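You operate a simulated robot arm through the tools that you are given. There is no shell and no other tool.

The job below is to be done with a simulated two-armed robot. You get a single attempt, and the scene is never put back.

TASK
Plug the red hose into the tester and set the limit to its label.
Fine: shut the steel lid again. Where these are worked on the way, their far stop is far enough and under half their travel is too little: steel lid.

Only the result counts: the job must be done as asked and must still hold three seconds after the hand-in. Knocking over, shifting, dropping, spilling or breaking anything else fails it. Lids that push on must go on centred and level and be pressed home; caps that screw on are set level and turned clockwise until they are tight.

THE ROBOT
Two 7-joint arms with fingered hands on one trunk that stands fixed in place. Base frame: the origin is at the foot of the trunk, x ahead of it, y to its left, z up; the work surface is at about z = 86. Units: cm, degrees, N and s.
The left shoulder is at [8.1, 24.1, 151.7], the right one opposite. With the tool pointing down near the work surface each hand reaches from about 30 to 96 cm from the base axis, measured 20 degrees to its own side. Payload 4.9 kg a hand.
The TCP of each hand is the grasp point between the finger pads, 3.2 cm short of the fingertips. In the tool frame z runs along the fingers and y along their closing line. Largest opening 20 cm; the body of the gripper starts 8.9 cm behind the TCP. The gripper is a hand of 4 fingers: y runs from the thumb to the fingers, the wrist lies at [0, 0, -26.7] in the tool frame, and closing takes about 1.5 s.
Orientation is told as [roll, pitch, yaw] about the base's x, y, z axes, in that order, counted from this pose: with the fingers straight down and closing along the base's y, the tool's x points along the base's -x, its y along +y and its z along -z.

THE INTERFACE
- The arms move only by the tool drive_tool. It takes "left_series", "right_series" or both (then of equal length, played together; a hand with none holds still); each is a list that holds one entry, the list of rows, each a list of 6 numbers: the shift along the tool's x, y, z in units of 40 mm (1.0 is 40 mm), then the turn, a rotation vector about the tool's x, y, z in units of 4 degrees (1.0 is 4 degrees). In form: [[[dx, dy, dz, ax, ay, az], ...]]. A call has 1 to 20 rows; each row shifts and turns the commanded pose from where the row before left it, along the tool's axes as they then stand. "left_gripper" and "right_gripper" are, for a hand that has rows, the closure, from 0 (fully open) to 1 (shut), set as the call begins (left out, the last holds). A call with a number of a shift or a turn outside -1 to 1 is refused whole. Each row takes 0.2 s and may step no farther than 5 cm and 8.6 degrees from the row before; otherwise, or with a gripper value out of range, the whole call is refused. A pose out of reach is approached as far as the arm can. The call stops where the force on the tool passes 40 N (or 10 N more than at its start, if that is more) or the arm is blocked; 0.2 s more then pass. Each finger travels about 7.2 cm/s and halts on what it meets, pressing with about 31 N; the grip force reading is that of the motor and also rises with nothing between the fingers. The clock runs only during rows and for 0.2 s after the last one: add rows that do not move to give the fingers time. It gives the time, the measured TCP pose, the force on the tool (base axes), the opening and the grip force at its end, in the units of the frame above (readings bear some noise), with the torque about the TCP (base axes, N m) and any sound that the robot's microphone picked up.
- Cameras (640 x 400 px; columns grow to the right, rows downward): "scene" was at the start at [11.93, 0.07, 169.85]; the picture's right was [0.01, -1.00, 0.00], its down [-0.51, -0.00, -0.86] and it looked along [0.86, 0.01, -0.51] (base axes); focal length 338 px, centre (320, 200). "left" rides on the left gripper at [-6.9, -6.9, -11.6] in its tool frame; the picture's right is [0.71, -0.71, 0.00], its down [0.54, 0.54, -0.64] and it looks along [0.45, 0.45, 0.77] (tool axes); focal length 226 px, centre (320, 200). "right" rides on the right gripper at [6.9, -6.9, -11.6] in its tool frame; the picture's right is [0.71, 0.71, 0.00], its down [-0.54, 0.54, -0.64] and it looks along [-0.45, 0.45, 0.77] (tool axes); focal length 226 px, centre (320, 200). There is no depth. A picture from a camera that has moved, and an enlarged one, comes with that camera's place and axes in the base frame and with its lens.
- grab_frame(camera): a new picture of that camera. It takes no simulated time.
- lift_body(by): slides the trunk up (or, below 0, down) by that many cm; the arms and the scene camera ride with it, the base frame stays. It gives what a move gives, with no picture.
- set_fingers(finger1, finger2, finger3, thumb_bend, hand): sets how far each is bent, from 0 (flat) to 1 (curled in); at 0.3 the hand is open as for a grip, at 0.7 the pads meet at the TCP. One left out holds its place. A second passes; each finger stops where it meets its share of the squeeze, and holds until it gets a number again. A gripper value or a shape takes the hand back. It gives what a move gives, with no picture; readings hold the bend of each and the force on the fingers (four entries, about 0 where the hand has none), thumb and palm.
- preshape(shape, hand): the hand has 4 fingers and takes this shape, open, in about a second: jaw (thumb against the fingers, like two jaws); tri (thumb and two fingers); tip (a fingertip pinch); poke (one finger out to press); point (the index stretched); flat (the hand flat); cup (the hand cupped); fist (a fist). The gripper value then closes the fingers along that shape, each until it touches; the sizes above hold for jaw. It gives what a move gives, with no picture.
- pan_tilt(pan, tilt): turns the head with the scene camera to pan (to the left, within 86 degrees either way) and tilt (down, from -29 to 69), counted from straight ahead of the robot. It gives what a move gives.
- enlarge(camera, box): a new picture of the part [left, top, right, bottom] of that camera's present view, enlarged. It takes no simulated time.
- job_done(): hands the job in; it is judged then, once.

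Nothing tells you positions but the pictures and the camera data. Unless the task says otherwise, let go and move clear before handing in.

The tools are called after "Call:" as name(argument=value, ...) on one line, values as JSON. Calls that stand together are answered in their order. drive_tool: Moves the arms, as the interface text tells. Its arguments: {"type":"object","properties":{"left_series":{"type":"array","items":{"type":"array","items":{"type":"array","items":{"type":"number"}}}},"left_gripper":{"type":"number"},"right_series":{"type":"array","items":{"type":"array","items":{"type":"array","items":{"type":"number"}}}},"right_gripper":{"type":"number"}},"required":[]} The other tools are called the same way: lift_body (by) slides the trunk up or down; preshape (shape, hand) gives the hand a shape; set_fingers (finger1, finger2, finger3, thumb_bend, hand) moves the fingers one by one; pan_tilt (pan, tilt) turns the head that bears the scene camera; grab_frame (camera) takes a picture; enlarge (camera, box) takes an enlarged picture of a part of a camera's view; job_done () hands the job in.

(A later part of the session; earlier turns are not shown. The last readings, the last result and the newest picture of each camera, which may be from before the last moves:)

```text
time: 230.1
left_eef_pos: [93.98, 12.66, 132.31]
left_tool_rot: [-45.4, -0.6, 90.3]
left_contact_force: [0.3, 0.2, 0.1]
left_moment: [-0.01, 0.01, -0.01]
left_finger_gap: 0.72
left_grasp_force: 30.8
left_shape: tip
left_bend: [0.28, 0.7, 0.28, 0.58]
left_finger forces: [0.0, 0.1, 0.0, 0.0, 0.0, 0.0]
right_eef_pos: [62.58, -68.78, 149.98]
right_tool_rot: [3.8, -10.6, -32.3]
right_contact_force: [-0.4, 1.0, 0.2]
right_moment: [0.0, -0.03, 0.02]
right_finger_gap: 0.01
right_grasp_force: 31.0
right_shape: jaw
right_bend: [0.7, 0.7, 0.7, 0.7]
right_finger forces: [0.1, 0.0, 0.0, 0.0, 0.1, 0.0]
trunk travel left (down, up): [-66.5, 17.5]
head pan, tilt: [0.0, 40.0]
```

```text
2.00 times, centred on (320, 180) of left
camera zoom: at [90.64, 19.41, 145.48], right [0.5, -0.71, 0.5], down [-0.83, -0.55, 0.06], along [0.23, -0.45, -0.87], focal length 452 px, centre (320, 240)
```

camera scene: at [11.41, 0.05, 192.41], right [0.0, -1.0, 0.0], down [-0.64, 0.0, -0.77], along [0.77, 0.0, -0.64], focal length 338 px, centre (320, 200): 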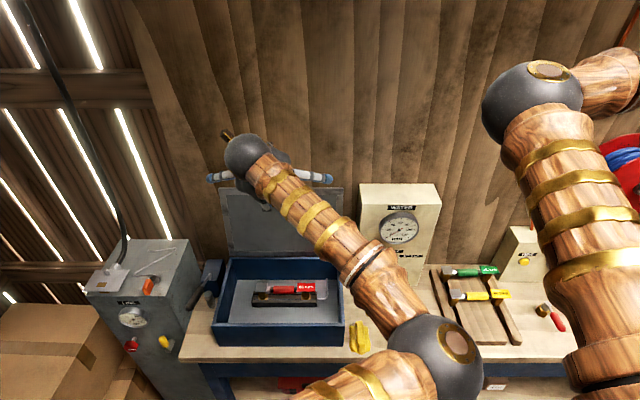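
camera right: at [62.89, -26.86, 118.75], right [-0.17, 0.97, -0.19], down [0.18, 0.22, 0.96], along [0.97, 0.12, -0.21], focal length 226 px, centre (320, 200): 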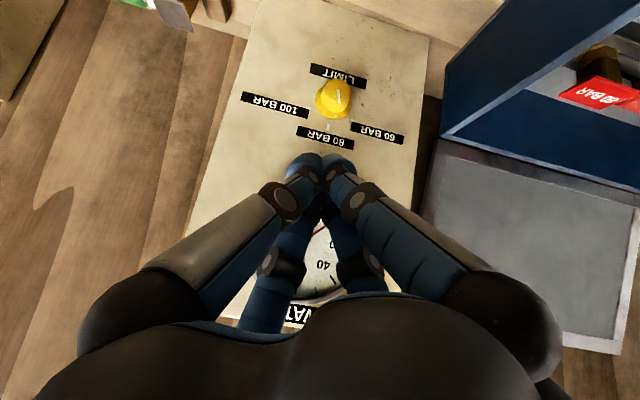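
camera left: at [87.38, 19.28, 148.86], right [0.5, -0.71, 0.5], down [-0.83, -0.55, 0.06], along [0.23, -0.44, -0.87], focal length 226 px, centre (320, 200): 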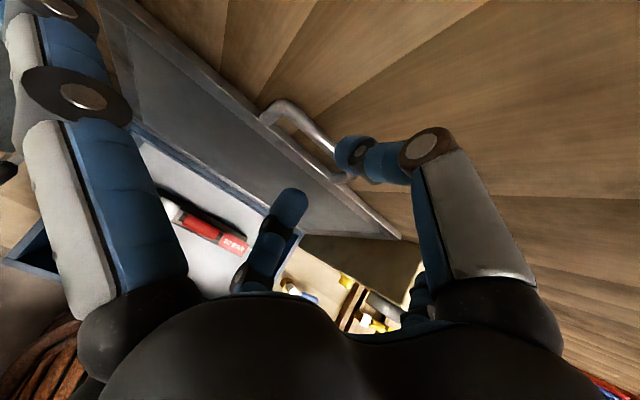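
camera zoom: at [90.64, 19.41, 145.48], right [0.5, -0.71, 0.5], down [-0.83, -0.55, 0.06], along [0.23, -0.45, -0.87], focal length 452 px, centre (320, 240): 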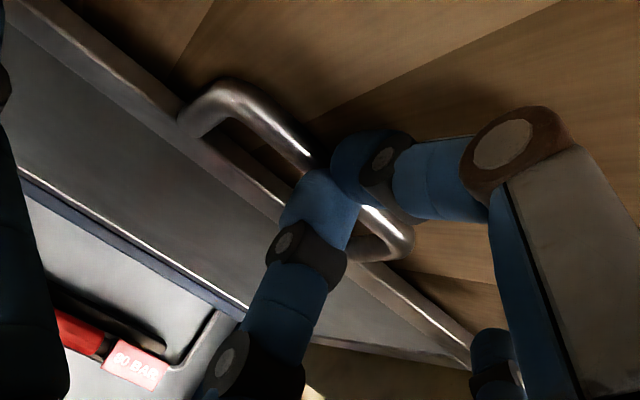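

Call:
drive_tool(left_series=[[[0, 0, 0, 0, 0, 0], [0, 0, 0, 0, 0, 0], [0, 0, 0, 0, 0, 0], [0, 0, 0, 0, 0, 0]]])

Call:
enlarge(camera="left", box=[260, 120, 400, 230])

```text
time: 231.1
left_eef_pos: [94.18, 12.69, 132.29]
left_tool_rot: [-45.3, -0.6, 90.3]
left_contact_force: [0.0, -0.1, -1.1]
left_moment: [0.03, 0.01, 0.0]
left_finger_gap: 0.74
left_grasp_force: 31.2
left_shape: tip
left_bend: [0.29, 0.7, 0.29, 0.58]
left_finger forces: [0.0, 0.1, 0.0, 0.0, 0.1, 0.0]
right_eef_pos: [62.69, -68.67, 149.89]
right_tool_rot: [3.8, -10.6, -32.4]
right_contact_force: [0.1, -0.3, -0.5]
right_moment: [-0.03, 0.02, 0.0]
right_finger_gap: 0.01
right_grasp_force: 31.4
right_shape: jaw
right_bend: [0.7, 0.7, 0.7, 0.7]
right_finger forces: [0.0, 0.1, 0.1, 0.0, 0.1, 0.0]
trunk travel left (down, up): [-66.5, 17.5]
head pan, tilt: [0.0, 40.0]
```

```text
3.64 times, centred on (330, 175) of left
camera zoom: at [90.68, 19.42, 145.45], right [0.5, -0.71, 0.5], down [-0.83, -0.55, 0.06], along [0.23, -0.44, -0.87], focal length 822 px, centre (284, 291)
```

zoom: 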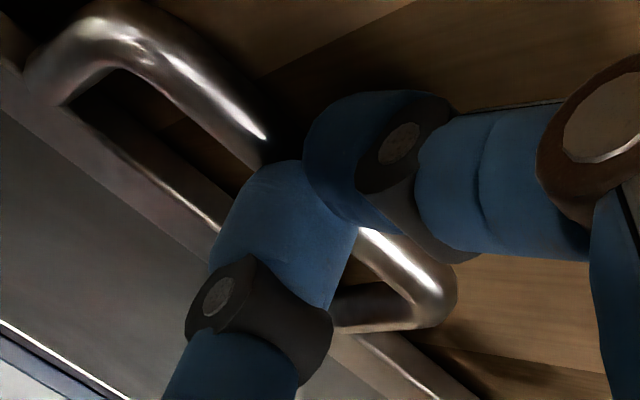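

The tips seem to have closed just above the bar. I'll open slightly, advance 1 cm deeper and close again.

Call:
drive_tool(left_series=[[[0, 0, 0, 0, 0, 0], [0, 0, 0, 0, 0, 0], [0, 0, 0, 0, 0, 0], [0, 0, 0.13, 0, 0, 0], [0, 0, 0.13, 0, 0, 0], [0, 0, 0, 0, 0, 0]]], left_gripper=0.82)

Call:
enlarge(camera="left", box=[260, 120, 400, 230])

```text
time: 232.5
left_eef_pos: [94.62, 12.75, 131.76]
left_tool_rot: [-45.4, -0.6, 90.4]
left_contact_force: [-11.4, 0.8, 4.7]
left_moment: [0.0, -0.12, 0.03]
left_finger_gap: 3.58
left_grasp_force: 0.1
left_shape: tip
left_bend: [0.16, 0.56, 0.16, 0.58]
left_finger forces: [0.0, 0.1, 0.0, 0.0, 11.2, 0.0]
right_eef_pos: [62.42, -68.65, 150.19]
right_tool_rot: [3.9, -10.6, -32.3]
right_contact_force: [0.3, 0.4, 1.0]
right_moment: [-0.03, 0.08, -0.02]
right_finger_gap: 0.0
right_grasp_force: 31.1
right_shape: jaw
right_bend: [0.7, 0.7, 0.7, 0.7]
right_finger forces: [0.0, 0.0, 0.0, 0.1, 0.1, 0.1]
trunk travel left (down, up): [-66.5, 17.5]
head pan, tilt: [0.0, 40.0]
```

```text
3.64 times, centred on (330, 175) of left
camera zoom: at [91.12, 19.41, 144.86], right [0.5, -0.71, 0.5], down [-0.83, -0.55, 0.06], along [0.23, -0.44, -0.87], focal length 822 px, centre (284, 291)
```

zoom: 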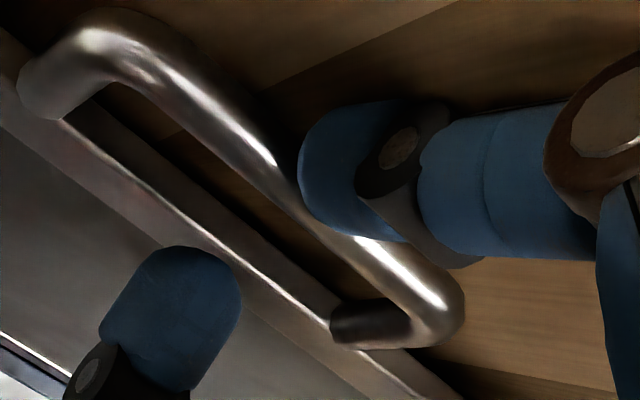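

The thumb tip is hitting the bar itself, so the bar is slightly farther toward the thumb side. I'll back off, shift the hand 1.6 cm up and forward, and advance again.

Call:
drive_tool(left_series=[[[0, 0, -0.3, 0, 0, 0], [0, -0.2, -0.1, 0, 0, 0], [0, -0.22, 0, 0, 0, 0], [0, 0, 0, 0, 0, 0]]])

Call:
drive_tool(left_series=[[[0, 0, 0.2, 0, 0, 0], [0, 0, 0.2, 0, 0, 0], [0, 0, 0.15, 0, 0, 0], [0, 0, 0, 0, 0, 0]]])

Call:
enlarge(camera="left", box=[240, 100, 400, 230])

```text
time: 233.5
left_eef_pos: [94.71, 12.62, 134.07]
left_tool_rot: [-45.3, -0.6, 90.3]
left_contact_force: [-11.3, 0.9, -3.3]
left_moment: [-0.02, -0.11, -0.04]
left_finger_gap: 3.47
left_grasp_force: 0.0
left_shape: tip
left_bend: [0.16, 0.56, 0.16, 0.58]
left_finger forces: [0.0, 0.1, 0.0, 0.1, 11.8, 0.0]
right_eef_pos: [62.47, -68.74, 150.07]
right_tool_rot: [3.7, -10.8, -32.3]
right_contact_force: [-0.4, 0.5, 0.4]
right_moment: [-0.01, -0.02, -0.03]
right_finger_gap: 0.0
right_grasp_force: 31.3
right_shape: jaw
right_bend: [0.7, 0.7, 0.7, 0.7]
right_finger forces: [0.0, 0.0, 0.0, 0.1, 0.0, 0.0]
trunk travel left (down, up): [-66.5, 17.5]
head pan, tilt: [0.0, 40.0]
```

```text
time: 234.1
left_eef_pos: [94.9, 12.6, 134.17]
left_tool_rot: [-45.9, -0.6, 90.4]
left_contact_force: [-41.9, -1.7, 11.6]
left_moment: [0.08, -2.69, -0.1]
left_finger_gap: 3.36
left_grasp_force: 0.0
left_shape: tip
left_bend: [0.16, 0.56, 0.16, 0.59]
left_finger forces: [0.0, 0.0, 0.0, 0.0, 42.2, 0.1]
right_eef_pos: [61.57, -68.73, 150.42]
right_tool_rot: [4.1, -10.9, -32.4]
right_contact_force: [-0.4, -0.1, -0.3]
right_moment: [0.01, 0.05, 0.01]
right_finger_gap: 0.0
right_grasp_force: 30.7
right_shape: jaw
right_bend: [0.7, 0.7, 0.7, 0.7]
right_finger forces: [0.0, 0.1, 0.0, 0.0, 0.0, 0.1]
trunk travel left (down, up): [-66.5, 17.5]
head pan, tilt: [0.0, 40.0]
stopped in row 2 (left hand): the force on the tool passed its limit at 44 N (the readings are from after the stop); the commanded pose is now the measured one
```

```text
3.08 times, centred on (320, 165) of left
camera zoom: at [91.26, 19.33, 147.12], right [0.5, -0.71, 0.5], down [-0.83, -0.55, 0.05], along [0.24, -0.44, -0.86], focal length 696 px, centre (320, 308)
```

zoom: 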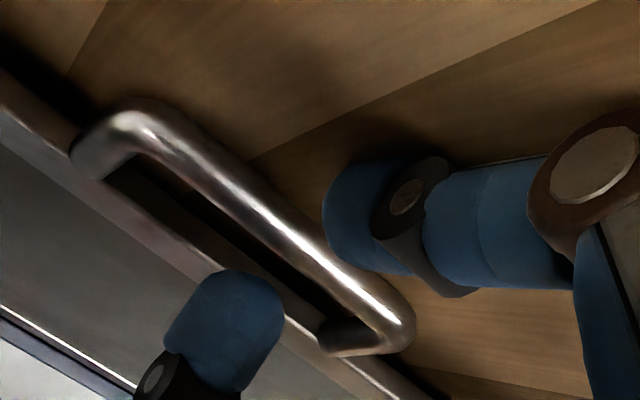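

The gap between bar and wall is too small for the thumb. Instead I'll hook the bar with finger 2 through the slot under it, with the thumb curled out of the way. Backing off first.

Call:
drive_tool(left_series=[[[0, 0.1, -0.5, 0, 0, 0], [0, 0.1, -0.5, 0, 0, 0], [0, 0, 0, 0, 0, 0]]])

Call:
set_fingers(hand="left", finger2=0.67, thumb_bend=1.0)

Call:
grab_frame(camera="left")

```text
time: 234.9
left_eef_pos: [92.02, 12.45, 135.68]
left_tool_rot: [-45.6, -0.6, 90.2]
left_contact_force: [-0.1, -0.1, 0.0]
left_moment: [0.0, 0.03, -0.01]
left_finger_gap: 3.6
left_grasp_force: 0.0
left_shape: tip
left_bend: [0.16, 0.56, 0.16, 0.55]
left_finger forces: [0.0, 0.0, 0.0, 0.0, 0.1, 0.0]
right_eef_pos: [62.25, -68.72, 150.3]
right_tool_rot: [3.9, -10.8, -32.4]
right_contact_force: [1.2, -0.8, 0.7]
right_moment: [0.01, 0.0, 0.02]
right_finger_gap: 0.0
right_grasp_force: 31.0
right_shape: jaw
right_bend: [0.7, 0.7, 0.7, 0.7]
right_finger forces: [0.0, 0.1, 0.0, 0.1, 0.0, 0.0]
trunk travel left (down, up): [-66.5, 17.5]
head pan, tilt: [0.0, 40.0]
```

```text
time: 235.9
left_eef_pos: [92.57, 12.69, 135.28]
left_tool_rot: [-45.4, -0.5, 90.4]
left_contact_force: [0.6, 0.3, 0.0]
left_moment: [-0.03, 0.01, 0.01]
left_finger_gap: 13.77
left_grasp_force: 0.1
left_shape: fingers
left_bend: [0.16, 0.65, 0.16, 0.99]
left_finger forces: [0.0, 0.0, 0.1, 0.1, 0.1, 0.1]
right_eef_pos: [62.91, -68.65, 149.82]
right_tool_rot: [3.8, -10.6, -32.3]
right_contact_force: [0.0, -0.5, 0.3]
right_moment: [0.0, -0.01, 0.03]
right_finger_gap: 0.0
right_grasp_force: 30.7
right_shape: jaw
right_bend: [0.7, 0.7, 0.7, 0.7]
right_finger forces: [0.1, 0.1, 0.1, 0.1, 0.0, 0.0]
trunk travel left (down, up): [-66.5, 17.5]
head pan, tilt: [0.0, 40.0]
```

```text
taken
camera left: at [89.09, 19.29, 148.36], right [0.5, -0.71, 0.5], down [-0.83, -0.55, 0.06], along [0.23, -0.44, -0.87], focal length 226 px, centre (320, 200)
```

left: 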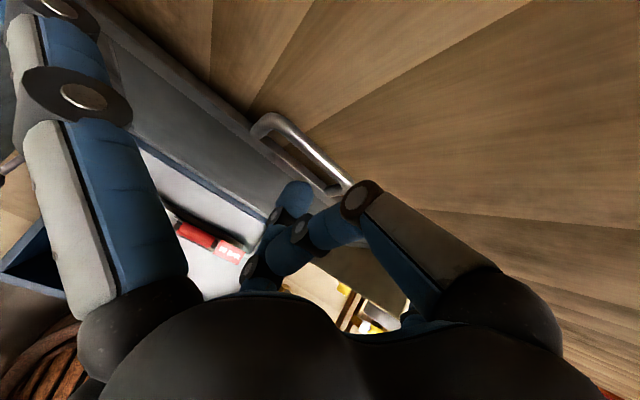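

Call:
drive_tool(left_series=[[[0, 0.25, 0.35, 0, 0, 0], [0, 0.25, 0.35, 0, 0, 0], [0, 0, 0.2, 0, 0, 0], [0, 0, 0, 0, 0, 0]]])

Call:
enlarge(camera="left", box=[200, 80, 420, 260])

```text
time: 236.9
left_eef_pos: [93.57, 12.56, 131.54]
left_tool_rot: [-45.5, -0.5, 90.5]
left_contact_force: [0.2, 0.1, -0.6]
left_moment: [0.01, -0.01, 0.04]
left_finger_gap: 13.8
left_grasp_force: 0.1
left_shape: fingers
left_bend: [0.16, 0.65, 0.16, 0.99]
left_finger forces: [0.0, 0.0, 0.0, 0.0, 0.0, 0.1]
right_eef_pos: [62.46, -68.54, 149.95]
right_tool_rot: [3.8, -10.6, -32.2]
right_contact_force: [-1.3, -0.1, 0.0]
right_moment: [0.01, -0.01, -0.01]
right_finger_gap: 0.0
right_grasp_force: 31.1
right_shape: jaw
right_bend: [0.7, 0.7, 0.7, 0.7]
right_finger forces: [0.0, 0.1, 0.1, 0.1, 0.1, 0.0]
trunk travel left (down, up): [-66.5, 17.5]
head pan, tilt: [0.0, 40.0]
```

```text
2.22 times, centred on (310, 170) of left
camera zoom: at [90.09, 19.3, 144.59], right [0.5, -0.71, 0.5], down [-0.83, -0.55, 0.06], along [0.23, -0.44, -0.87], focal length 502 px, centre (342, 267)
```

zoom: 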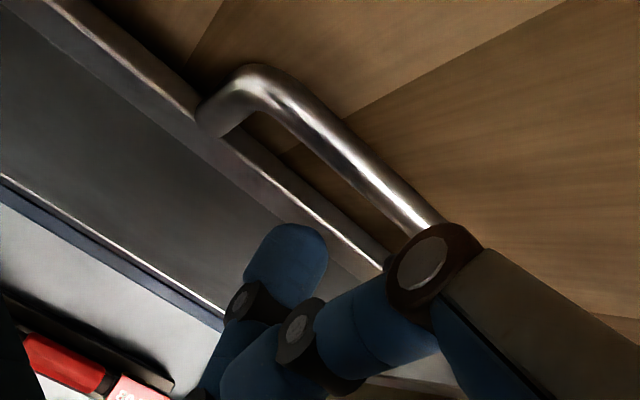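

Call:
drive_tool(left_series=[[[0, -0.178, -0.175, 0, 0, 0], [0, -0.2, 0.2, 0, 0, 0], [0, -0.2, 0.2, 0, 0, 0], [0, 0, 0, 0, 0, 0]]])

Call:
enlarge(camera="left", box=[200, 80, 420, 260])

```text
time: 237.9
left_eef_pos: [95.8, 12.72, 132.56]
left_tool_rot: [-45.4, -0.5, 90.4]
left_contact_force: [-2.9, 1.5, -1.4]
left_moment: [0.02, 0.1, 0.03]
left_finger_gap: 13.78
left_grasp_force: 1.5
left_shape: fingers
left_bend: [0.16, 0.65, 0.16, 0.99]
left_finger forces: [0.1, 2.9, 0.0, 0.1, 0.0, 0.1]
right_eef_pos: [62.58, -68.72, 149.99]
right_tool_rot: [3.8, -10.7, -32.3]
right_contact_force: [-0.7, 0.4, -0.6]
right_moment: [-0.01, 0.01, 0.01]
right_finger_gap: 0.01
right_grasp_force: 31.2
right_shape: jaw
right_bend: [0.7, 0.7, 0.7, 0.7]
right_finger forces: [0.1, 0.0, 0.0, 0.1, 0.1, 0.0]
trunk travel left (down, up): [-66.5, 17.5]
head pan, tilt: [0.0, 40.0]
```

```text
2.22 times, centred on (310, 170) of left
camera zoom: at [92.29, 19.34, 145.61], right [0.5, -0.71, 0.5], down [-0.83, -0.55, 0.06], along [0.23, -0.44, -0.87], focal length 502 px, centre (342, 267)
```

zoom: 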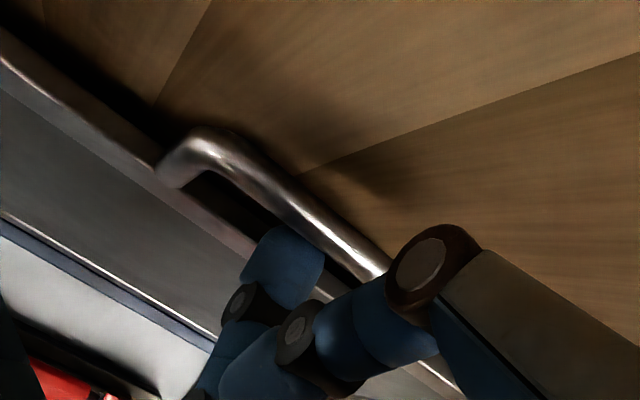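

Call:
drive_tool(left_series=[[[0, 0.125, 0.125, 0, 0, 0], [0, -0.13, 0.13, 0, 0, 0], [0, 0, 0, 0, 0, 0]]])

Call:
enlarge(camera="left", box=[200, 80, 420, 260])

```text
time: 238.7
left_eef_pos: [96.66, 12.68, 131.83]
left_tool_rot: [-45.5, -0.6, 90.4]
left_contact_force: [0.5, 0.1, -0.6]
left_moment: [0.02, 0.0, 0.01]
left_finger_gap: 13.83
left_grasp_force: 0.3
left_shape: fingers
left_bend: [0.16, 0.65, 0.16, 1.0]
left_finger forces: [0.1, 0.5, 0.1, 0.0, 0.0, 0.0]
right_eef_pos: [62.73, -68.7, 149.98]
right_tool_rot: [3.8, -10.6, -32.3]
right_contact_force: [-0.9, -0.4, 0.0]
right_moment: [0.04, -0.05, 0.02]
right_finger_gap: 0.0
right_grasp_force: 30.9
right_shape: jaw
right_bend: [0.7, 0.7, 0.7, 0.7]
right_finger forces: [0.0, 0.0, 0.1, 0.1, 0.0, 0.1]
trunk travel left (down, up): [-66.5, 17.5]
head pan, tilt: [0.0, 40.0]
```

```text
2.22 times, centred on (310, 170) of left
camera zoom: at [93.07, 19.36, 144.93], right [0.5, -0.71, 0.5], down [-0.83, -0.55, 0.06], along [0.23, -0.44, -0.87], focal length 502 px, centre (342, 267)
```

zoom: 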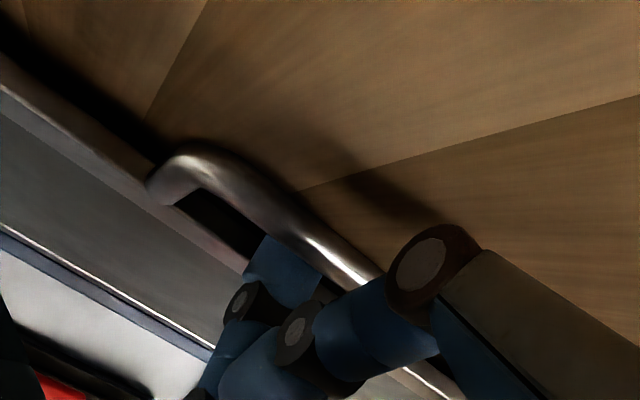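

Finger 2's tip is now under the bar. A little deeper, then I curl it to hook and pull gently.

Call:
drive_tool(left_series=[[[0, -0.1, 0.1, 0, 0, 0], [0, 0, 0, 0, 0, 0]]])

Call:
set_fingers(hand="left", finger2=0.9)

Call:
enlarge(camera="left", box=[200, 80, 420, 260])

```text
time: 239.3
left_eef_pos: [97.01, 12.72, 131.97]
left_tool_rot: [-45.5, -0.5, 90.5]
left_contact_force: [-8.8, 0.3, 0.7]
left_moment: [-0.02, 0.32, -0.03]
left_finger_gap: 13.85
left_grasp_force: 4.4
left_shape: fingers
left_bend: [0.16, 0.64, 0.16, 1.0]
left_finger forces: [0.1, 8.6, 0.2, 0.0, 0.0, 0.1]
right_eef_pos: [62.44, -68.75, 150.09]
right_tool_rot: [3.8, -10.6, -32.2]
right_contact_force: [0.1, -1.1, -0.6]
right_moment: [0.0, 0.01, 0.01]
right_finger_gap: 0.01
right_grasp_force: 31.4
right_shape: jaw
right_bend: [0.7, 0.7, 0.7, 0.7]
right_finger forces: [0.0, 0.0, 0.0, 0.0, 0.1, 0.0]
trunk travel left (down, up): [-66.5, 17.5]
head pan, tilt: [0.0, 40.0]
```

```text
time: 240.3
left_eef_pos: [96.96, 12.68, 131.85]
left_tool_rot: [-45.5, -0.6, 90.4]
left_contact_force: [-13.7, -0.1, -3.7]
left_moment: [0.02, 0.6, -0.08]
left_finger_gap: 13.87
left_grasp_force: 6.6
left_shape: fingers
left_bend: [0.16, 0.64, 0.16, 1.0]
left_finger forces: [0.1, 13.5, 0.3, 0.0, 0.0, 0.2]
right_eef_pos: [62.49, -68.7, 150.07]
right_tool_rot: [3.8, -10.7, -32.3]
right_contact_force: [0.2, -0.7, 0.6]
right_moment: [-0.02, 0.02, -0.02]
right_finger_gap: 0.0
right_grasp_force: 30.4
right_shape: jaw
right_bend: [0.7, 0.7, 0.7, 0.7]
right_finger forces: [0.0, 0.0, 0.0, 0.0, 0.1, 0.0]
trunk travel left (down, up): [-66.5, 17.5]
head pan, tilt: [0.0, 40.0]
```

```text
2.22 times, centred on (310, 170) of left
camera zoom: at [93.46, 19.38, 144.99], right [0.5, -0.71, 0.5], down [-0.83, -0.55, 0.06], along [0.23, -0.44, -0.87], focal length 502 px, centre (342, 267)
```

zoom: 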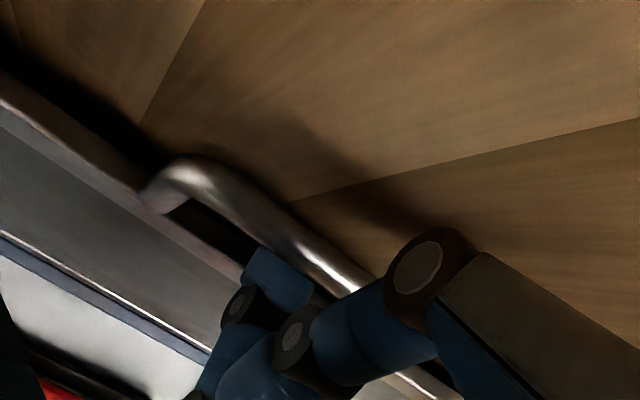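

Call:
drive_tool(left_series=[[[0, 0.1, -0.2, 0, 0, 0], [0, 0.1, -0.2, 0, 0, 0], [0, 0.0, -0.15, 0, 0, 0], [0, 0, 0, 0, 0, 0]]])

Call:
enlarge(camera="left", box=[200, 80, 420, 260])

```text
time: 241.3
left_eef_pos: [95.22, 12.83, 132.61]
left_tool_rot: [-45.3, -0.5, 90.2]
left_contact_force: [-2.1, 0.4, -11.0]
left_moment: [-0.02, 0.07, -0.03]
left_finger_gap: 13.9
left_grasp_force: 6.0
left_shape: fingers
left_bend: [0.16, 0.63, 0.16, 1.0]
left_finger forces: [0.1, 12.1, 0.0, 0.1, 0.0, 0.1]
right_eef_pos: [62.93, -68.7, 149.94]
right_tool_rot: [3.6, -10.6, -32.3]
right_contact_force: [-0.1, -0.1, 0.0]
right_moment: [0.05, 0.0, 0.0]
right_finger_gap: 0.0
right_grasp_force: 30.8
right_shape: jaw
right_bend: [0.7, 0.7, 0.7, 0.7]
right_finger forces: [0.0, 0.0, 0.1, 0.0, 0.1, 0.1]
trunk travel left (down, up): [-66.5, 17.5]
head pan, tilt: [0.0, 40.0]
```

```text
2.22 times, centred on (310, 170) of left
camera zoom: at [91.71, 19.38, 145.73], right [0.5, -0.71, 0.5], down [-0.83, -0.55, 0.06], along [0.23, -0.44, -0.87], focal length 502 px, centre (342, 267)
```

zoom: 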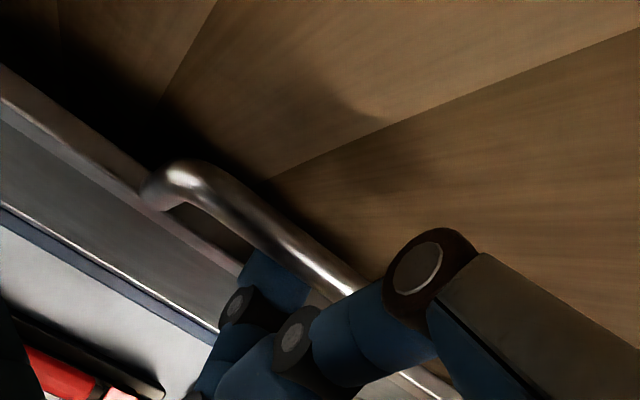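

The bar follows the hook. I'll keep pulling back along the arc, past vertical.

Call:
drive_tool(left_series=[[[0, 0.175, -0.178, 0, 0, 0], [0, 0.175, -0.178, 0, 0, 0], [0, 0.175, -0.178, 0, 0, 0], [0, 0.175, -0.178, 0, 0, 0], [0, 0.175, -0.178, 0, 0, 0], [0, 0, 0, 0, 0, 0]]])

Call:
enlarge(camera="left", box=[200, 80, 420, 260])

Call:
grab_frame(camera="scene")

```text
time: 242.7
left_eef_pos: [90.23, 12.68, 132.66]
left_tool_rot: [-45.5, -0.6, 90.3]
left_contact_force: [-0.3, -0.1, -9.5]
left_moment: [0.01, 0.04, 0.0]
left_finger_gap: 13.9
left_grasp_force: 5.2
left_shape: fingers
left_bend: [0.16, 0.64, 0.16, 1.0]
left_finger forces: [0.1, 10.3, 0.0, 0.0, 0.0, 0.1]
right_eef_pos: [62.82, -68.64, 149.86]
right_tool_rot: [3.7, -10.7, -32.3]
right_contact_force: [0.0, -0.7, -0.2]
right_moment: [0.01, 0.02, 0.03]
right_finger_gap: 0.0
right_grasp_force: 30.8
right_shape: jaw
right_bend: [0.7, 0.7, 0.7, 0.7]
right_finger forces: [0.0, 0.0, 0.0, 0.1, 0.0, 0.0]
trunk travel left (down, up): [-66.5, 17.5]
head pan, tilt: [0.0, 40.0]
```

```text
2.22 times, centred on (310, 170) of left
camera zoom: at [86.71, 19.34, 145.72], right [0.5, -0.71, 0.5], down [-0.83, -0.55, 0.06], along [0.23, -0.44, -0.87], focal length 502 px, centre (342, 267)
```

zoom: 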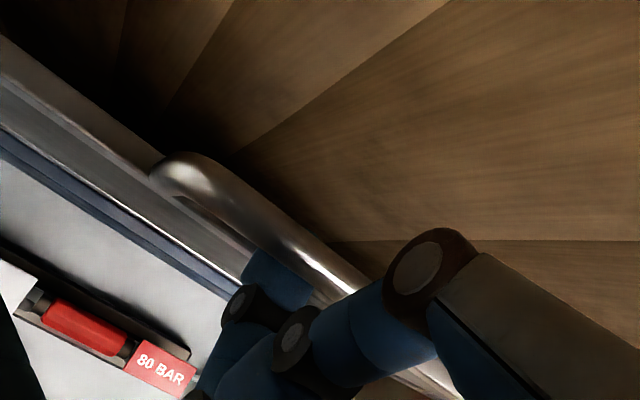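

```text
taken
camera scene: at [11.65, 0.03, 192.39], right [0.0, -1.0, 0.0], down [-0.64, 0.0, -0.77], along [0.77, 0.0, -0.64], focal length 338 px, centre (320, 200)
```

scene: 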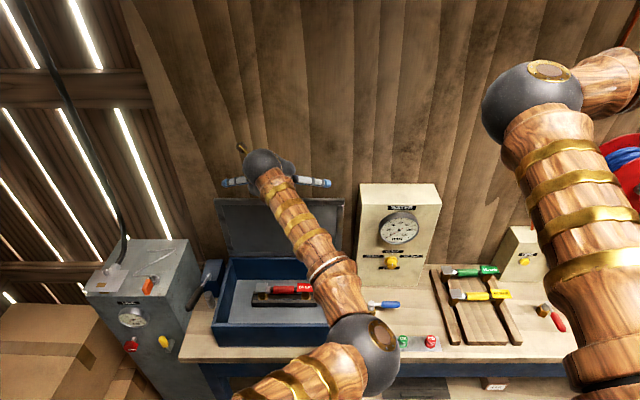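

The lid is at vertical. I'll pull a bit further forward (to about 80°), then regrip the bar properly.

Call:
drive_tool(left_series=[[[0, 0.175, -0.178, 0, 0, 0], [0, 0.175, -0.178, 0, 0, 0], [0, 0.175, -0.178, 0, 0, 0], [0, 0.19, -0.165, 0, 0, 0], [0, 0.19, -0.165, 0, 0, 0], [0, 0, 0, 0, 0, 0]]])

Call:
drive_tool(left_series=[[[0, 0.09, 0.09, 0, 0, 0], [0, 0.09, 0.09, 0, 0, 0], [0, 0, 0, 0, 0, 0]]])

Call:
enlarge(camera="left", box=[200, 80, 420, 260])

```text
time: 244.1
left_eef_pos: [85.35, 12.72, 132.44]
left_tool_rot: [-45.3, -0.6, 90.5]
left_contact_force: [2.5, -0.5, -15.2]
left_moment: [-0.02, -0.15, -0.01]
left_finger_gap: 13.92
left_grasp_force: 7.5
left_shape: fingers
left_bend: [0.16, 0.63, 0.16, 1.0]
left_finger forces: [0.1, 15.2, 0.0, 0.0, 0.0, 0.0]
right_eef_pos: [63.04, -68.67, 149.86]
right_tool_rot: [3.8, -10.5, -32.3]
right_contact_force: [-0.5, 0.0, 0.3]
right_moment: [-0.04, -0.03, -0.01]
right_finger_gap: 0.0
right_grasp_force: 30.9
right_shape: jaw
right_bend: [0.7, 0.7, 0.7, 0.7]
right_finger forces: [0.0, 0.0, 0.1, 0.1, 0.1, 0.1]
trunk travel left (down, up): [-66.5, 17.5]
head pan, tilt: [0.0, 40.0]
```

```text
time: 244.9
left_eef_pos: [85.17, 12.64, 131.52]
left_tool_rot: [-45.6, -0.6, 90.4]
left_contact_force: [1.1, 0.8, -5.4]
left_moment: [0.03, 0.0, -0.01]
left_finger_gap: 13.89
left_grasp_force: 2.7
left_shape: fingers
left_bend: [0.16, 0.65, 0.16, 1.0]
left_finger forces: [0.1, 5.3, 0.0, 0.0, 0.0, 0.0]
right_eef_pos: [62.7, -68.68, 150.02]
right_tool_rot: [3.8, -10.6, -32.3]
right_contact_force: [-1.4, -0.3, -0.8]
right_moment: [-0.01, 0.02, -0.03]
right_finger_gap: 0.0
right_grasp_force: 31.5
right_shape: jaw
right_bend: [0.7, 0.7, 0.7, 0.7]
right_finger forces: [0.0, 0.1, 0.0, 0.0, 0.0, 0.0]
trunk travel left (down, up): [-66.5, 17.5]
head pan, tilt: [0.0, 40.0]
```

```text
2.22 times, centred on (310, 170) of left
camera zoom: at [81.65, 19.38, 144.67], right [0.5, -0.71, 0.5], down [-0.83, -0.55, 0.06], along [0.23, -0.44, -0.87], focal length 502 px, centre (342, 267)
```

zoom: 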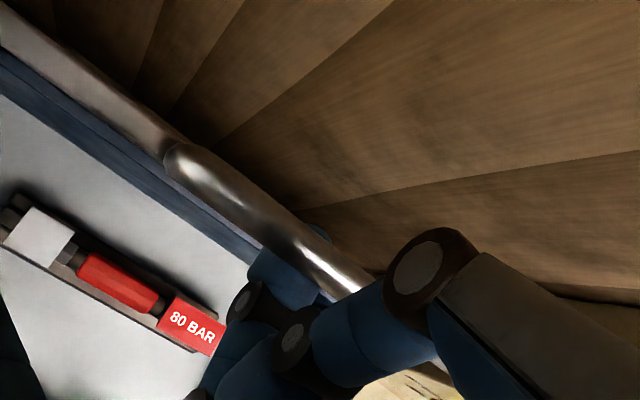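

Call:
drive_tool(left_series=[[[0, 0.1, 0.1, 0, 0, 0], [0, 0.1, 0.1, 0, 0, 0], [0, 0, 0, 0, 0, 0]]])

Call:
enlarge(camera="left", box=[200, 80, 420, 260])

```text
time: 245.7
left_eef_pos: [85.1, 12.54, 130.5]
left_tool_rot: [-45.6, -0.6, 90.4]
left_contact_force: [-0.3, 0.2, -0.8]
left_moment: [0.01, -0.03, -0.02]
left_finger_gap: 13.89
left_grasp_force: 0.0
left_shape: fingers
left_bend: [0.16, 0.73, 0.16, 1.0]
left_finger forces: [0.0, 0.1, 0.1, 0.0, 0.0, 0.1]
right_eef_pos: [62.79, -68.83, 149.97]
right_tool_rot: [3.8, -10.6, -32.2]
right_contact_force: [-0.2, 0.9, -0.4]
right_moment: [-0.02, -0.01, -0.02]
right_finger_gap: 0.0
right_grasp_force: 31.2
right_shape: jaw
right_bend: [0.7, 0.7, 0.7, 0.7]
right_finger forces: [0.0, 0.0, 0.1, 0.1, 0.1, 0.0]
trunk travel left (down, up): [-66.5, 17.5]
head pan, tilt: [0.0, 40.0]
```

```text
2.22 times, centred on (310, 170) of left
camera zoom: at [81.61, 19.31, 143.54], right [0.5, -0.71, 0.5], down [-0.83, -0.55, 0.06], along [0.23, -0.44, -0.87], focal length 502 px, centre (342, 267)
```

zoom: 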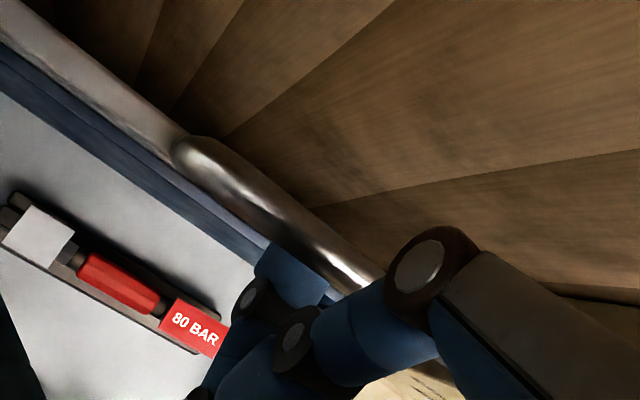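

The lid holds by friction at about 80°. I'll straighten finger 2 slightly and pull back out.

Call:
set_fingers(hand="left", finger2=0.58)

Call:
drive_tool(left_series=[[[0, 0.175, -0.178, 0, 0, 0], [0, 0.175, -0.178, 0, 0, 0], [0, 0.175, -0.178, 0, 0, 0], [0, 0.175, -0.178, 0, 0, 0], [0, 0, 0, 0, 0, 0]]])

Call:
grab_frame(camera="left")

```text
time: 246.7
left_eef_pos: [85.0, 12.58, 130.55]
left_tool_rot: [-45.6, -0.6, 90.4]
left_contact_force: [-1.0, -0.5, 9.0]
left_moment: [0.02, 0.02, 0.01]
left_finger_gap: 13.9
left_grasp_force: 5.0
left_shape: fingers
left_bend: [0.16, 0.62, 0.16, 1.0]
left_finger forces: [0.1, 9.7, 0.0, 0.0, 0.0, 0.0]
right_eef_pos: [62.49, -68.69, 149.96]
right_tool_rot: [3.8, -10.7, -32.3]
right_contact_force: [0.4, -0.2, 0.0]
right_moment: [-0.03, -0.02, 0.0]
right_finger_gap: 0.03
right_grasp_force: 30.8
right_shape: jaw
right_bend: [0.7, 0.7, 0.7, 0.7]
right_finger forces: [0.0, 0.0, 0.0, 0.0, 0.1, 0.1]
trunk travel left (down, up): [-66.5, 17.5]
head pan, tilt: [0.0, 40.0]
```

```text
time: 247.9
left_eef_pos: [81.17, 12.63, 130.51]
left_tool_rot: [-45.4, -0.7, 90.3]
left_contact_force: [-0.4, -0.6, -0.3]
left_moment: [0.01, 0.02, -0.02]
left_finger_gap: 13.88
left_grasp_force: 0.0
left_shape: fingers
left_bend: [0.16, 0.57, 0.16, 1.0]
left_finger forces: [0.1, 0.0, 0.0, 0.0, 0.1, 0.0]
right_eef_pos: [62.62, -68.77, 149.88]
right_tool_rot: [3.8, -10.6, -32.3]
right_contact_force: [0.0, -0.4, 0.1]
right_moment: [0.01, -0.03, 0.02]
right_finger_gap: 0.02
right_grasp_force: 30.5
right_shape: jaw
right_bend: [0.7, 0.7, 0.7, 0.7]
right_finger forces: [0.0, 0.0, 0.0, 0.1, 0.0, 0.0]
trunk travel left (down, up): [-66.5, 17.5]
head pan, tilt: [0.0, 40.0]
```

```text
taken
camera left: at [77.58, 19.32, 143.54], right [0.5, -0.71, 0.5], down [-0.83, -0.55, 0.06], along [0.23, -0.44, -0.87], focal length 226 px, centre (320, 200)
```

left: 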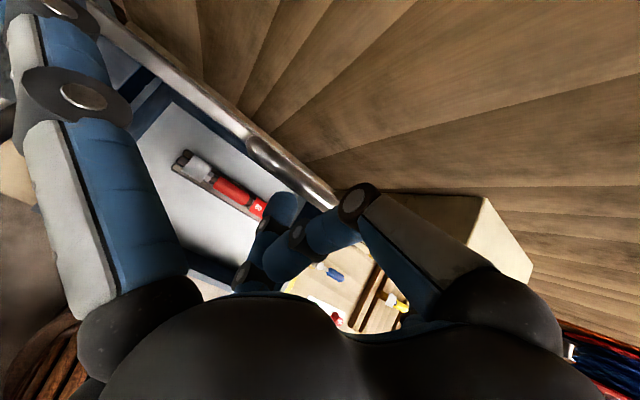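

The finger is out and the lid stays. I'll back off, re-shape the hand to the tip pinch and locate the bar.

Call:
drive_tool(left_series=[[[0, 0, -1, 0, 0, 0], [0, -0.3, -1, 0, 0, 0], [0, -0.3, -0.5, 0, 0, 0], [0, 0, 0, 0, 0, 0]]])

Call:
preshape(hand="left", shape="tip")

Call:
drive_tool(left_series=[[[0, 0, 0, 0, 0, 0], [0, 0, 0, 0, 0, 0], [0, 0, 0, 0, 0, 0], [0, 0, 0, 0, 0, 0], [0, 0, 0, 0, 0, 0], [0, 0, 0, 0, 0, 0]]], left_gripper=0.78)

Call:
grab_frame(camera="left")

Call:
grab_frame(camera="scene")

```text
time: 248.9
left_eef_pos: [75.64, 12.62, 139.2]
left_tool_rot: [-45.5, -0.6, 90.4]
left_contact_force: [0.3, -0.1, 0.2]
left_moment: [0.05, 0.03, -0.01]
left_finger_gap: 13.9
left_grasp_force: 0.1
left_shape: fingers
left_bend: [0.16, 0.57, 0.16, 1.0]
left_finger forces: [0.0, 0.0, 0.0, 0.0, 0.0, 0.0]
right_eef_pos: [62.77, -68.59, 149.89]
right_tool_rot: [3.6, -10.6, -32.3]
right_contact_force: [0.2, -0.3, 0.0]
right_moment: [0.03, 0.04, 0.01]
right_finger_gap: 0.01
right_grasp_force: 30.9
right_shape: jaw
right_bend: [0.7, 0.7, 0.7, 0.7]
right_finger forces: [0.1, 0.1, 0.0, 0.1, 0.0, 0.0]
trunk travel left (down, up): [-66.5, 17.5]
head pan, tilt: [0.0, 40.0]
```

```text
time: 249.8
left_eef_pos: [75.55, 12.54, 139.32]
left_tool_rot: [-45.5, -0.6, 90.4]
left_contact_force: [-0.7, 0.4, 0.7]
left_moment: [0.02, -0.01, 0.0]
left_finger_gap: 16.32
left_grasp_force: 0.0
left_shape: tip
left_bend: [0.16, 0.28, 0.16, 0.25]
left_finger forces: [0.0, 0.0, 0.0, 0.0, 0.1, 0.1]
right_eef_pos: [62.68, -68.69, 149.9]
right_tool_rot: [3.8, -10.6, -32.4]
right_contact_force: [0.7, 0.0, 0.0]
right_moment: [-0.01, 0.0, 0.02]
right_finger_gap: 0.0
right_grasp_force: 31.2
right_shape: jaw
right_bend: [0.7, 0.7, 0.7, 0.7]
right_finger forces: [0.0, 0.1, 0.1, 0.1, 0.0, 0.1]
trunk travel left (down, up): [-66.5, 17.5]
head pan, tilt: [0.0, 40.0]
```

```text
time: 251.2
left_eef_pos: [75.48, 12.55, 139.28]
left_tool_rot: [-45.5, -0.6, 90.4]
left_contact_force: [-0.4, 0.2, 0.5]
left_moment: [0.02, -0.01, 0.01]
left_finger_gap: 4.45
left_grasp_force: 0.1
left_shape: tip
left_bend: [0.16, 0.53, 0.16, 0.52]
left_finger forces: [0.1, 0.0, 0.0, 0.0, 0.0, 0.0]
right_eef_pos: [62.65, -68.65, 149.99]
right_tool_rot: [3.8, -10.6, -32.3]
right_contact_force: [0.1, -0.2, -0.5]
right_moment: [0.0, -0.02, 0.0]
right_finger_gap: 0.01
right_grasp_force: 31.2
right_shape: jaw
right_bend: [0.7, 0.7, 0.7, 0.7]
right_finger forces: [0.0, 0.1, 0.1, 0.0, 0.0, 0.0]
trunk travel left (down, up): [-66.5, 17.5]
head pan, tilt: [0.0, 40.0]
```

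```text
taken
camera left: at [72.07, 19.22, 152.38], right [0.5, -0.71, 0.5], down [-0.83, -0.55, 0.06], along [0.23, -0.44, -0.87], focal length 226 px, centre (320, 200)
```

left: 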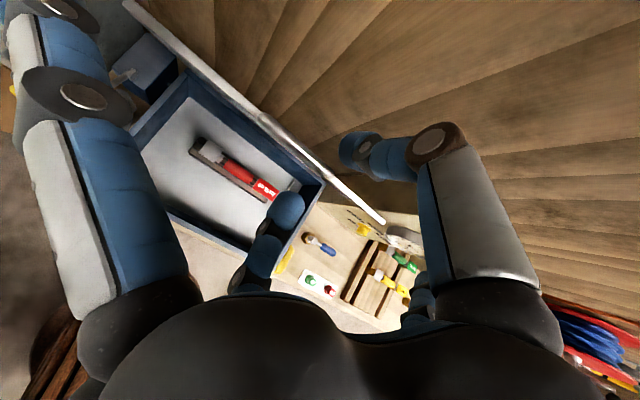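

```text
taken
camera scene: at [11.39, -0.02, 192.41], right [0.0, -1.0, 0.0], down [-0.64, 0.0, -0.77], along [0.77, 0.0, -0.64], focal length 338 px, centre (320, 200)
```

scene: 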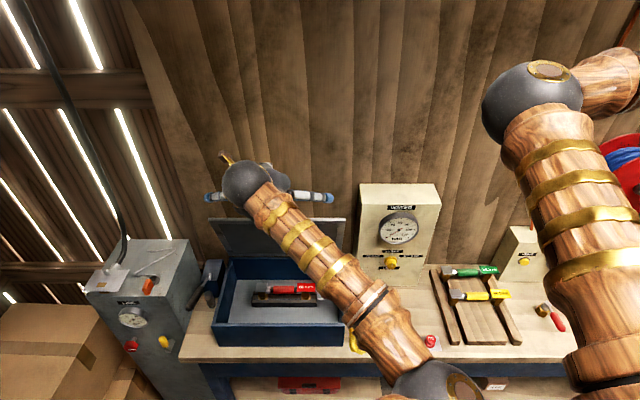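

The lid is seen edge-on, so it's at about 71° and the bar is near [80.4, 12.5, 128.6]. Moving to the pre-grasp.

Call:
drive_tool(left_series=[[[0, 0.52, 0.5, 0, 0, 0], [0, 0.52, 0.5, 0, 0, 0], [0, 0, 0, 0, 0, 0]]])

Call:
enlarge(camera="left", box=[200, 80, 420, 260])

```text
time: 252.0
left_eef_pos: [75.64, 12.54, 133.49]
left_tool_rot: [-45.5, -0.6, 90.5]
left_contact_force: [0.5, -1.0, -0.5]
left_moment: [-0.03, 0.02, -0.02]
left_finger_gap: 4.43
left_grasp_force: 0.1
left_shape: tip
left_bend: [0.16, 0.53, 0.16, 0.52]
left_finger forces: [0.0, 0.0, 0.0, 0.0, 0.0, 0.0]
right_eef_pos: [62.51, -68.71, 149.9]
right_tool_rot: [3.7, -10.6, -32.3]
right_contact_force: [-0.7, 0.3, -0.3]
right_moment: [0.01, -0.02, -0.01]
right_finger_gap: 0.0
right_grasp_force: 31.0
right_shape: jaw
right_bend: [0.7, 0.7, 0.7, 0.7]
right_finger forces: [0.1, 0.1, 0.0, 0.1, 0.0, 0.0]
trunk travel left (down, up): [-66.5, 17.5]
head pan, tilt: [0.0, 40.0]
```

```text
2.22 times, centred on (310, 170) of left
camera zoom: at [72.04, 19.29, 146.59], right [0.5, -0.71, 0.5], down [-0.83, -0.55, 0.06], along [0.23, -0.44, -0.87], focal length 502 px, centre (342, 267)
```

zoom: 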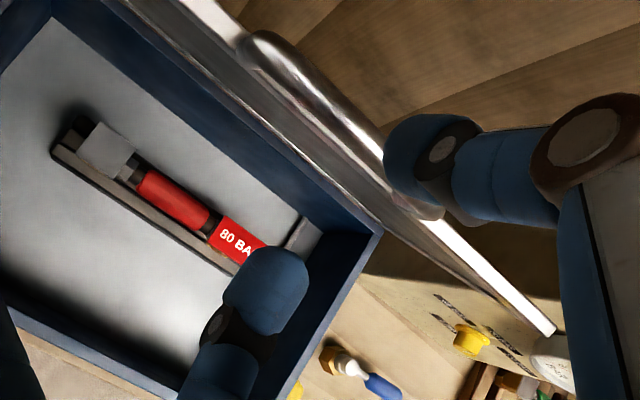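

Call:
drive_tool(left_series=[[[0, -0.08, 0.5, 0, 0, 0], [0, -0.08, 0.5, 0, 0, 0], [0, 0, 0.2, 0, 0, 0], [0, 0, 0, 0, 0, 0]]])

Call:
enlarge(camera="left", box=[200, 80, 420, 260])

```text
time: 253.0
left_eef_pos: [79.5, 12.55, 130.56]
left_tool_rot: [-45.6, -0.6, 90.4]
left_contact_force: [0.0, 0.3, -0.2]
left_moment: [0.0, -0.01, 0.02]
left_finger_gap: 4.41
left_grasp_force: 0.1
left_shape: tip
left_bend: [0.16, 0.53, 0.16, 0.52]
left_finger forces: [0.0, 0.1, 0.0, 0.0, 0.0, 0.1]
right_eef_pos: [62.45, -68.67, 149.99]
right_tool_rot: [3.8, -10.7, -32.3]
right_contact_force: [-0.1, -0.2, -0.3]
right_moment: [0.01, -0.02, 0.01]
right_finger_gap: 0.0
right_grasp_force: 31.1
right_shape: jaw
right_bend: [0.7, 0.7, 0.7, 0.7]
right_finger forces: [0.0, 0.1, 0.0, 0.1, 0.0, 0.1]
trunk travel left (down, up): [-66.5, 17.5]
head pan, tilt: [0.0, 40.0]
```

```text
2.22 times, centred on (310, 170) of left
camera zoom: at [75.93, 19.28, 143.67], right [0.5, -0.71, 0.5], down [-0.83, -0.55, 0.06], along [0.23, -0.44, -0.87], focal length 502 px, centre (342, 267)
```

zoom: 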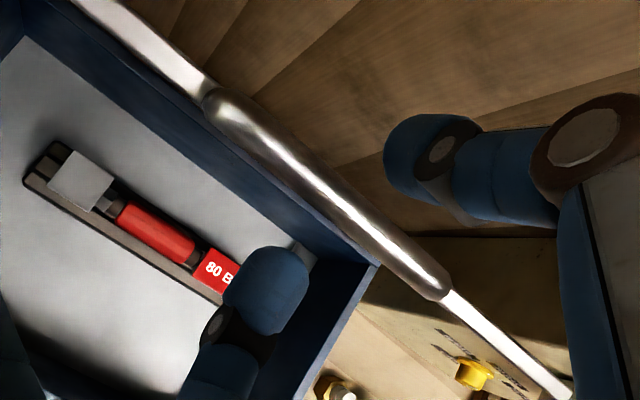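

The bar is centred between thumb and finger 2. Closing.

Call:
drive_tool(left_series=[[[0, 0, 0, 0, 0, 0], [0, 0, 0, 0, 0, 0], [0, 0, 0, 0, 0, 0], [0, 0, 0, 0, 0, 0], [0, 0, 0, 0, 0, 0], [0, 0, 0, 0, 0, 0]]], left_gripper=1.0)

Call:
enlarge(camera="left", box=[200, 80, 420, 260])

```text
time: 254.4
left_eef_pos: [79.39, 12.53, 130.65]
left_tool_rot: [-45.4, -0.6, 90.4]
left_contact_force: [0.0, -0.8, -0.6]
left_moment: [0.0, -0.02, -0.01]
left_finger_gap: 0.86
left_grasp_force: 30.9
left_shape: tip
left_bend: [0.29, 0.71, 0.29, 0.64]
left_finger forces: [0.0, 26.0, 0.0, 0.0, 25.9, 0.0]
right_eef_pos: [62.74, -68.75, 149.97]
right_tool_rot: [3.8, -10.6, -32.3]
right_contact_force: [0.0, 0.0, 0.4]
right_moment: [0.01, 0.03, 0.04]
right_finger_gap: 0.01
right_grasp_force: 31.2
right_shape: jaw
right_bend: [0.7, 0.7, 0.7, 0.7]
right_finger forces: [0.0, 0.1, 0.0, 0.0, 0.1, 0.0]
trunk travel left (down, up): [-66.5, 17.5]
head pan, tilt: [0.0, 40.0]
```

```text
2.22 times, centred on (310, 170) of left
camera zoom: at [76.0, 19.29, 143.64], right [0.5, -0.71, 0.5], down [-0.83, -0.55, 0.06], along [0.23, -0.44, -0.87], focal length 502 px, centre (342, 267)
```

zoom: 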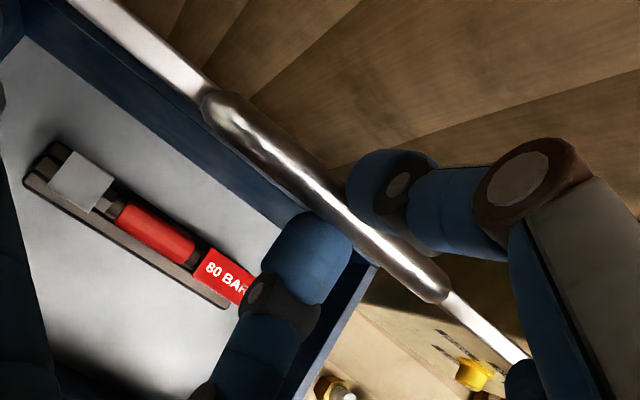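

Firm grip (26 N each side). Now lowering the lid along its arc, first 25°.

Call:
drive_tool(left_series=[[[0, 0.308, -0.14, 0, 0, 0], [0, 0.308, -0.14, 0, 0, 0], [0, 0.32, -0.113, 0, 0, 0], [0, 0.32, -0.113, 0, 0, 0], [0, 0.329, -0.085, 0, 0, 0], [0, 0.329, -0.085, 0, 0, 0], [0, 0.334, -0.056, 0, 0, 0], [0, 0.334, -0.056, 0, 0, 0], [0, 0.338, -0.027, 0, 0, 0], [0, 0.338, -0.027, 0, 0, 0], [0, 0, 0, 0, 0, 0]]])

Call:
enlarge(camera="left", box=[200, 80, 420, 260])

```text
time: 256.8
left_eef_pos: [67.93, 12.69, 123.61]
left_tool_rot: [-45.5, -0.6, 90.4]
left_contact_force: [-0.1, 0.4, 2.1]
left_moment: [0.04, -0.12, -0.05]
left_finger_gap: 0.86
left_grasp_force: 31.4
left_shape: tip
left_bend: [0.29, 0.69, 0.29, 0.64]
left_finger forces: [0.0, 27.9, 0.0, 0.1, 32.5, 0.0]
right_eef_pos: [62.7, -68.74, 149.97]
right_tool_rot: [3.7, -10.7, -32.3]
right_contact_force: [-0.1, -0.3, 0.1]
right_moment: [-0.02, -0.01, 0.0]
right_finger_gap: 0.0
right_grasp_force: 31.2
right_shape: jaw
right_bend: [0.7, 0.7, 0.7, 0.7]
right_finger forces: [0.1, 0.0, 0.1, 0.0, 0.0, 0.0]
trunk travel left (down, up): [-66.5, 17.5]
head pan, tilt: [0.0, 40.0]
```

```text
2.22 times, centred on (310, 170) of left
camera zoom: at [64.34, 19.29, 136.75], right [0.5, -0.71, 0.5], down [-0.83, -0.55, 0.06], along [0.23, -0.44, -0.87], focal length 502 px, centre (342, 267)
```

zoom: 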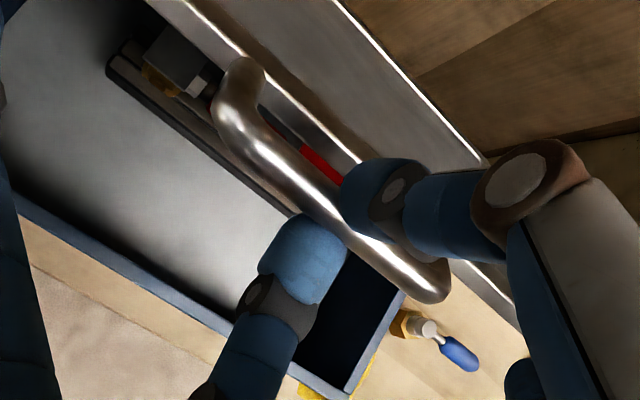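

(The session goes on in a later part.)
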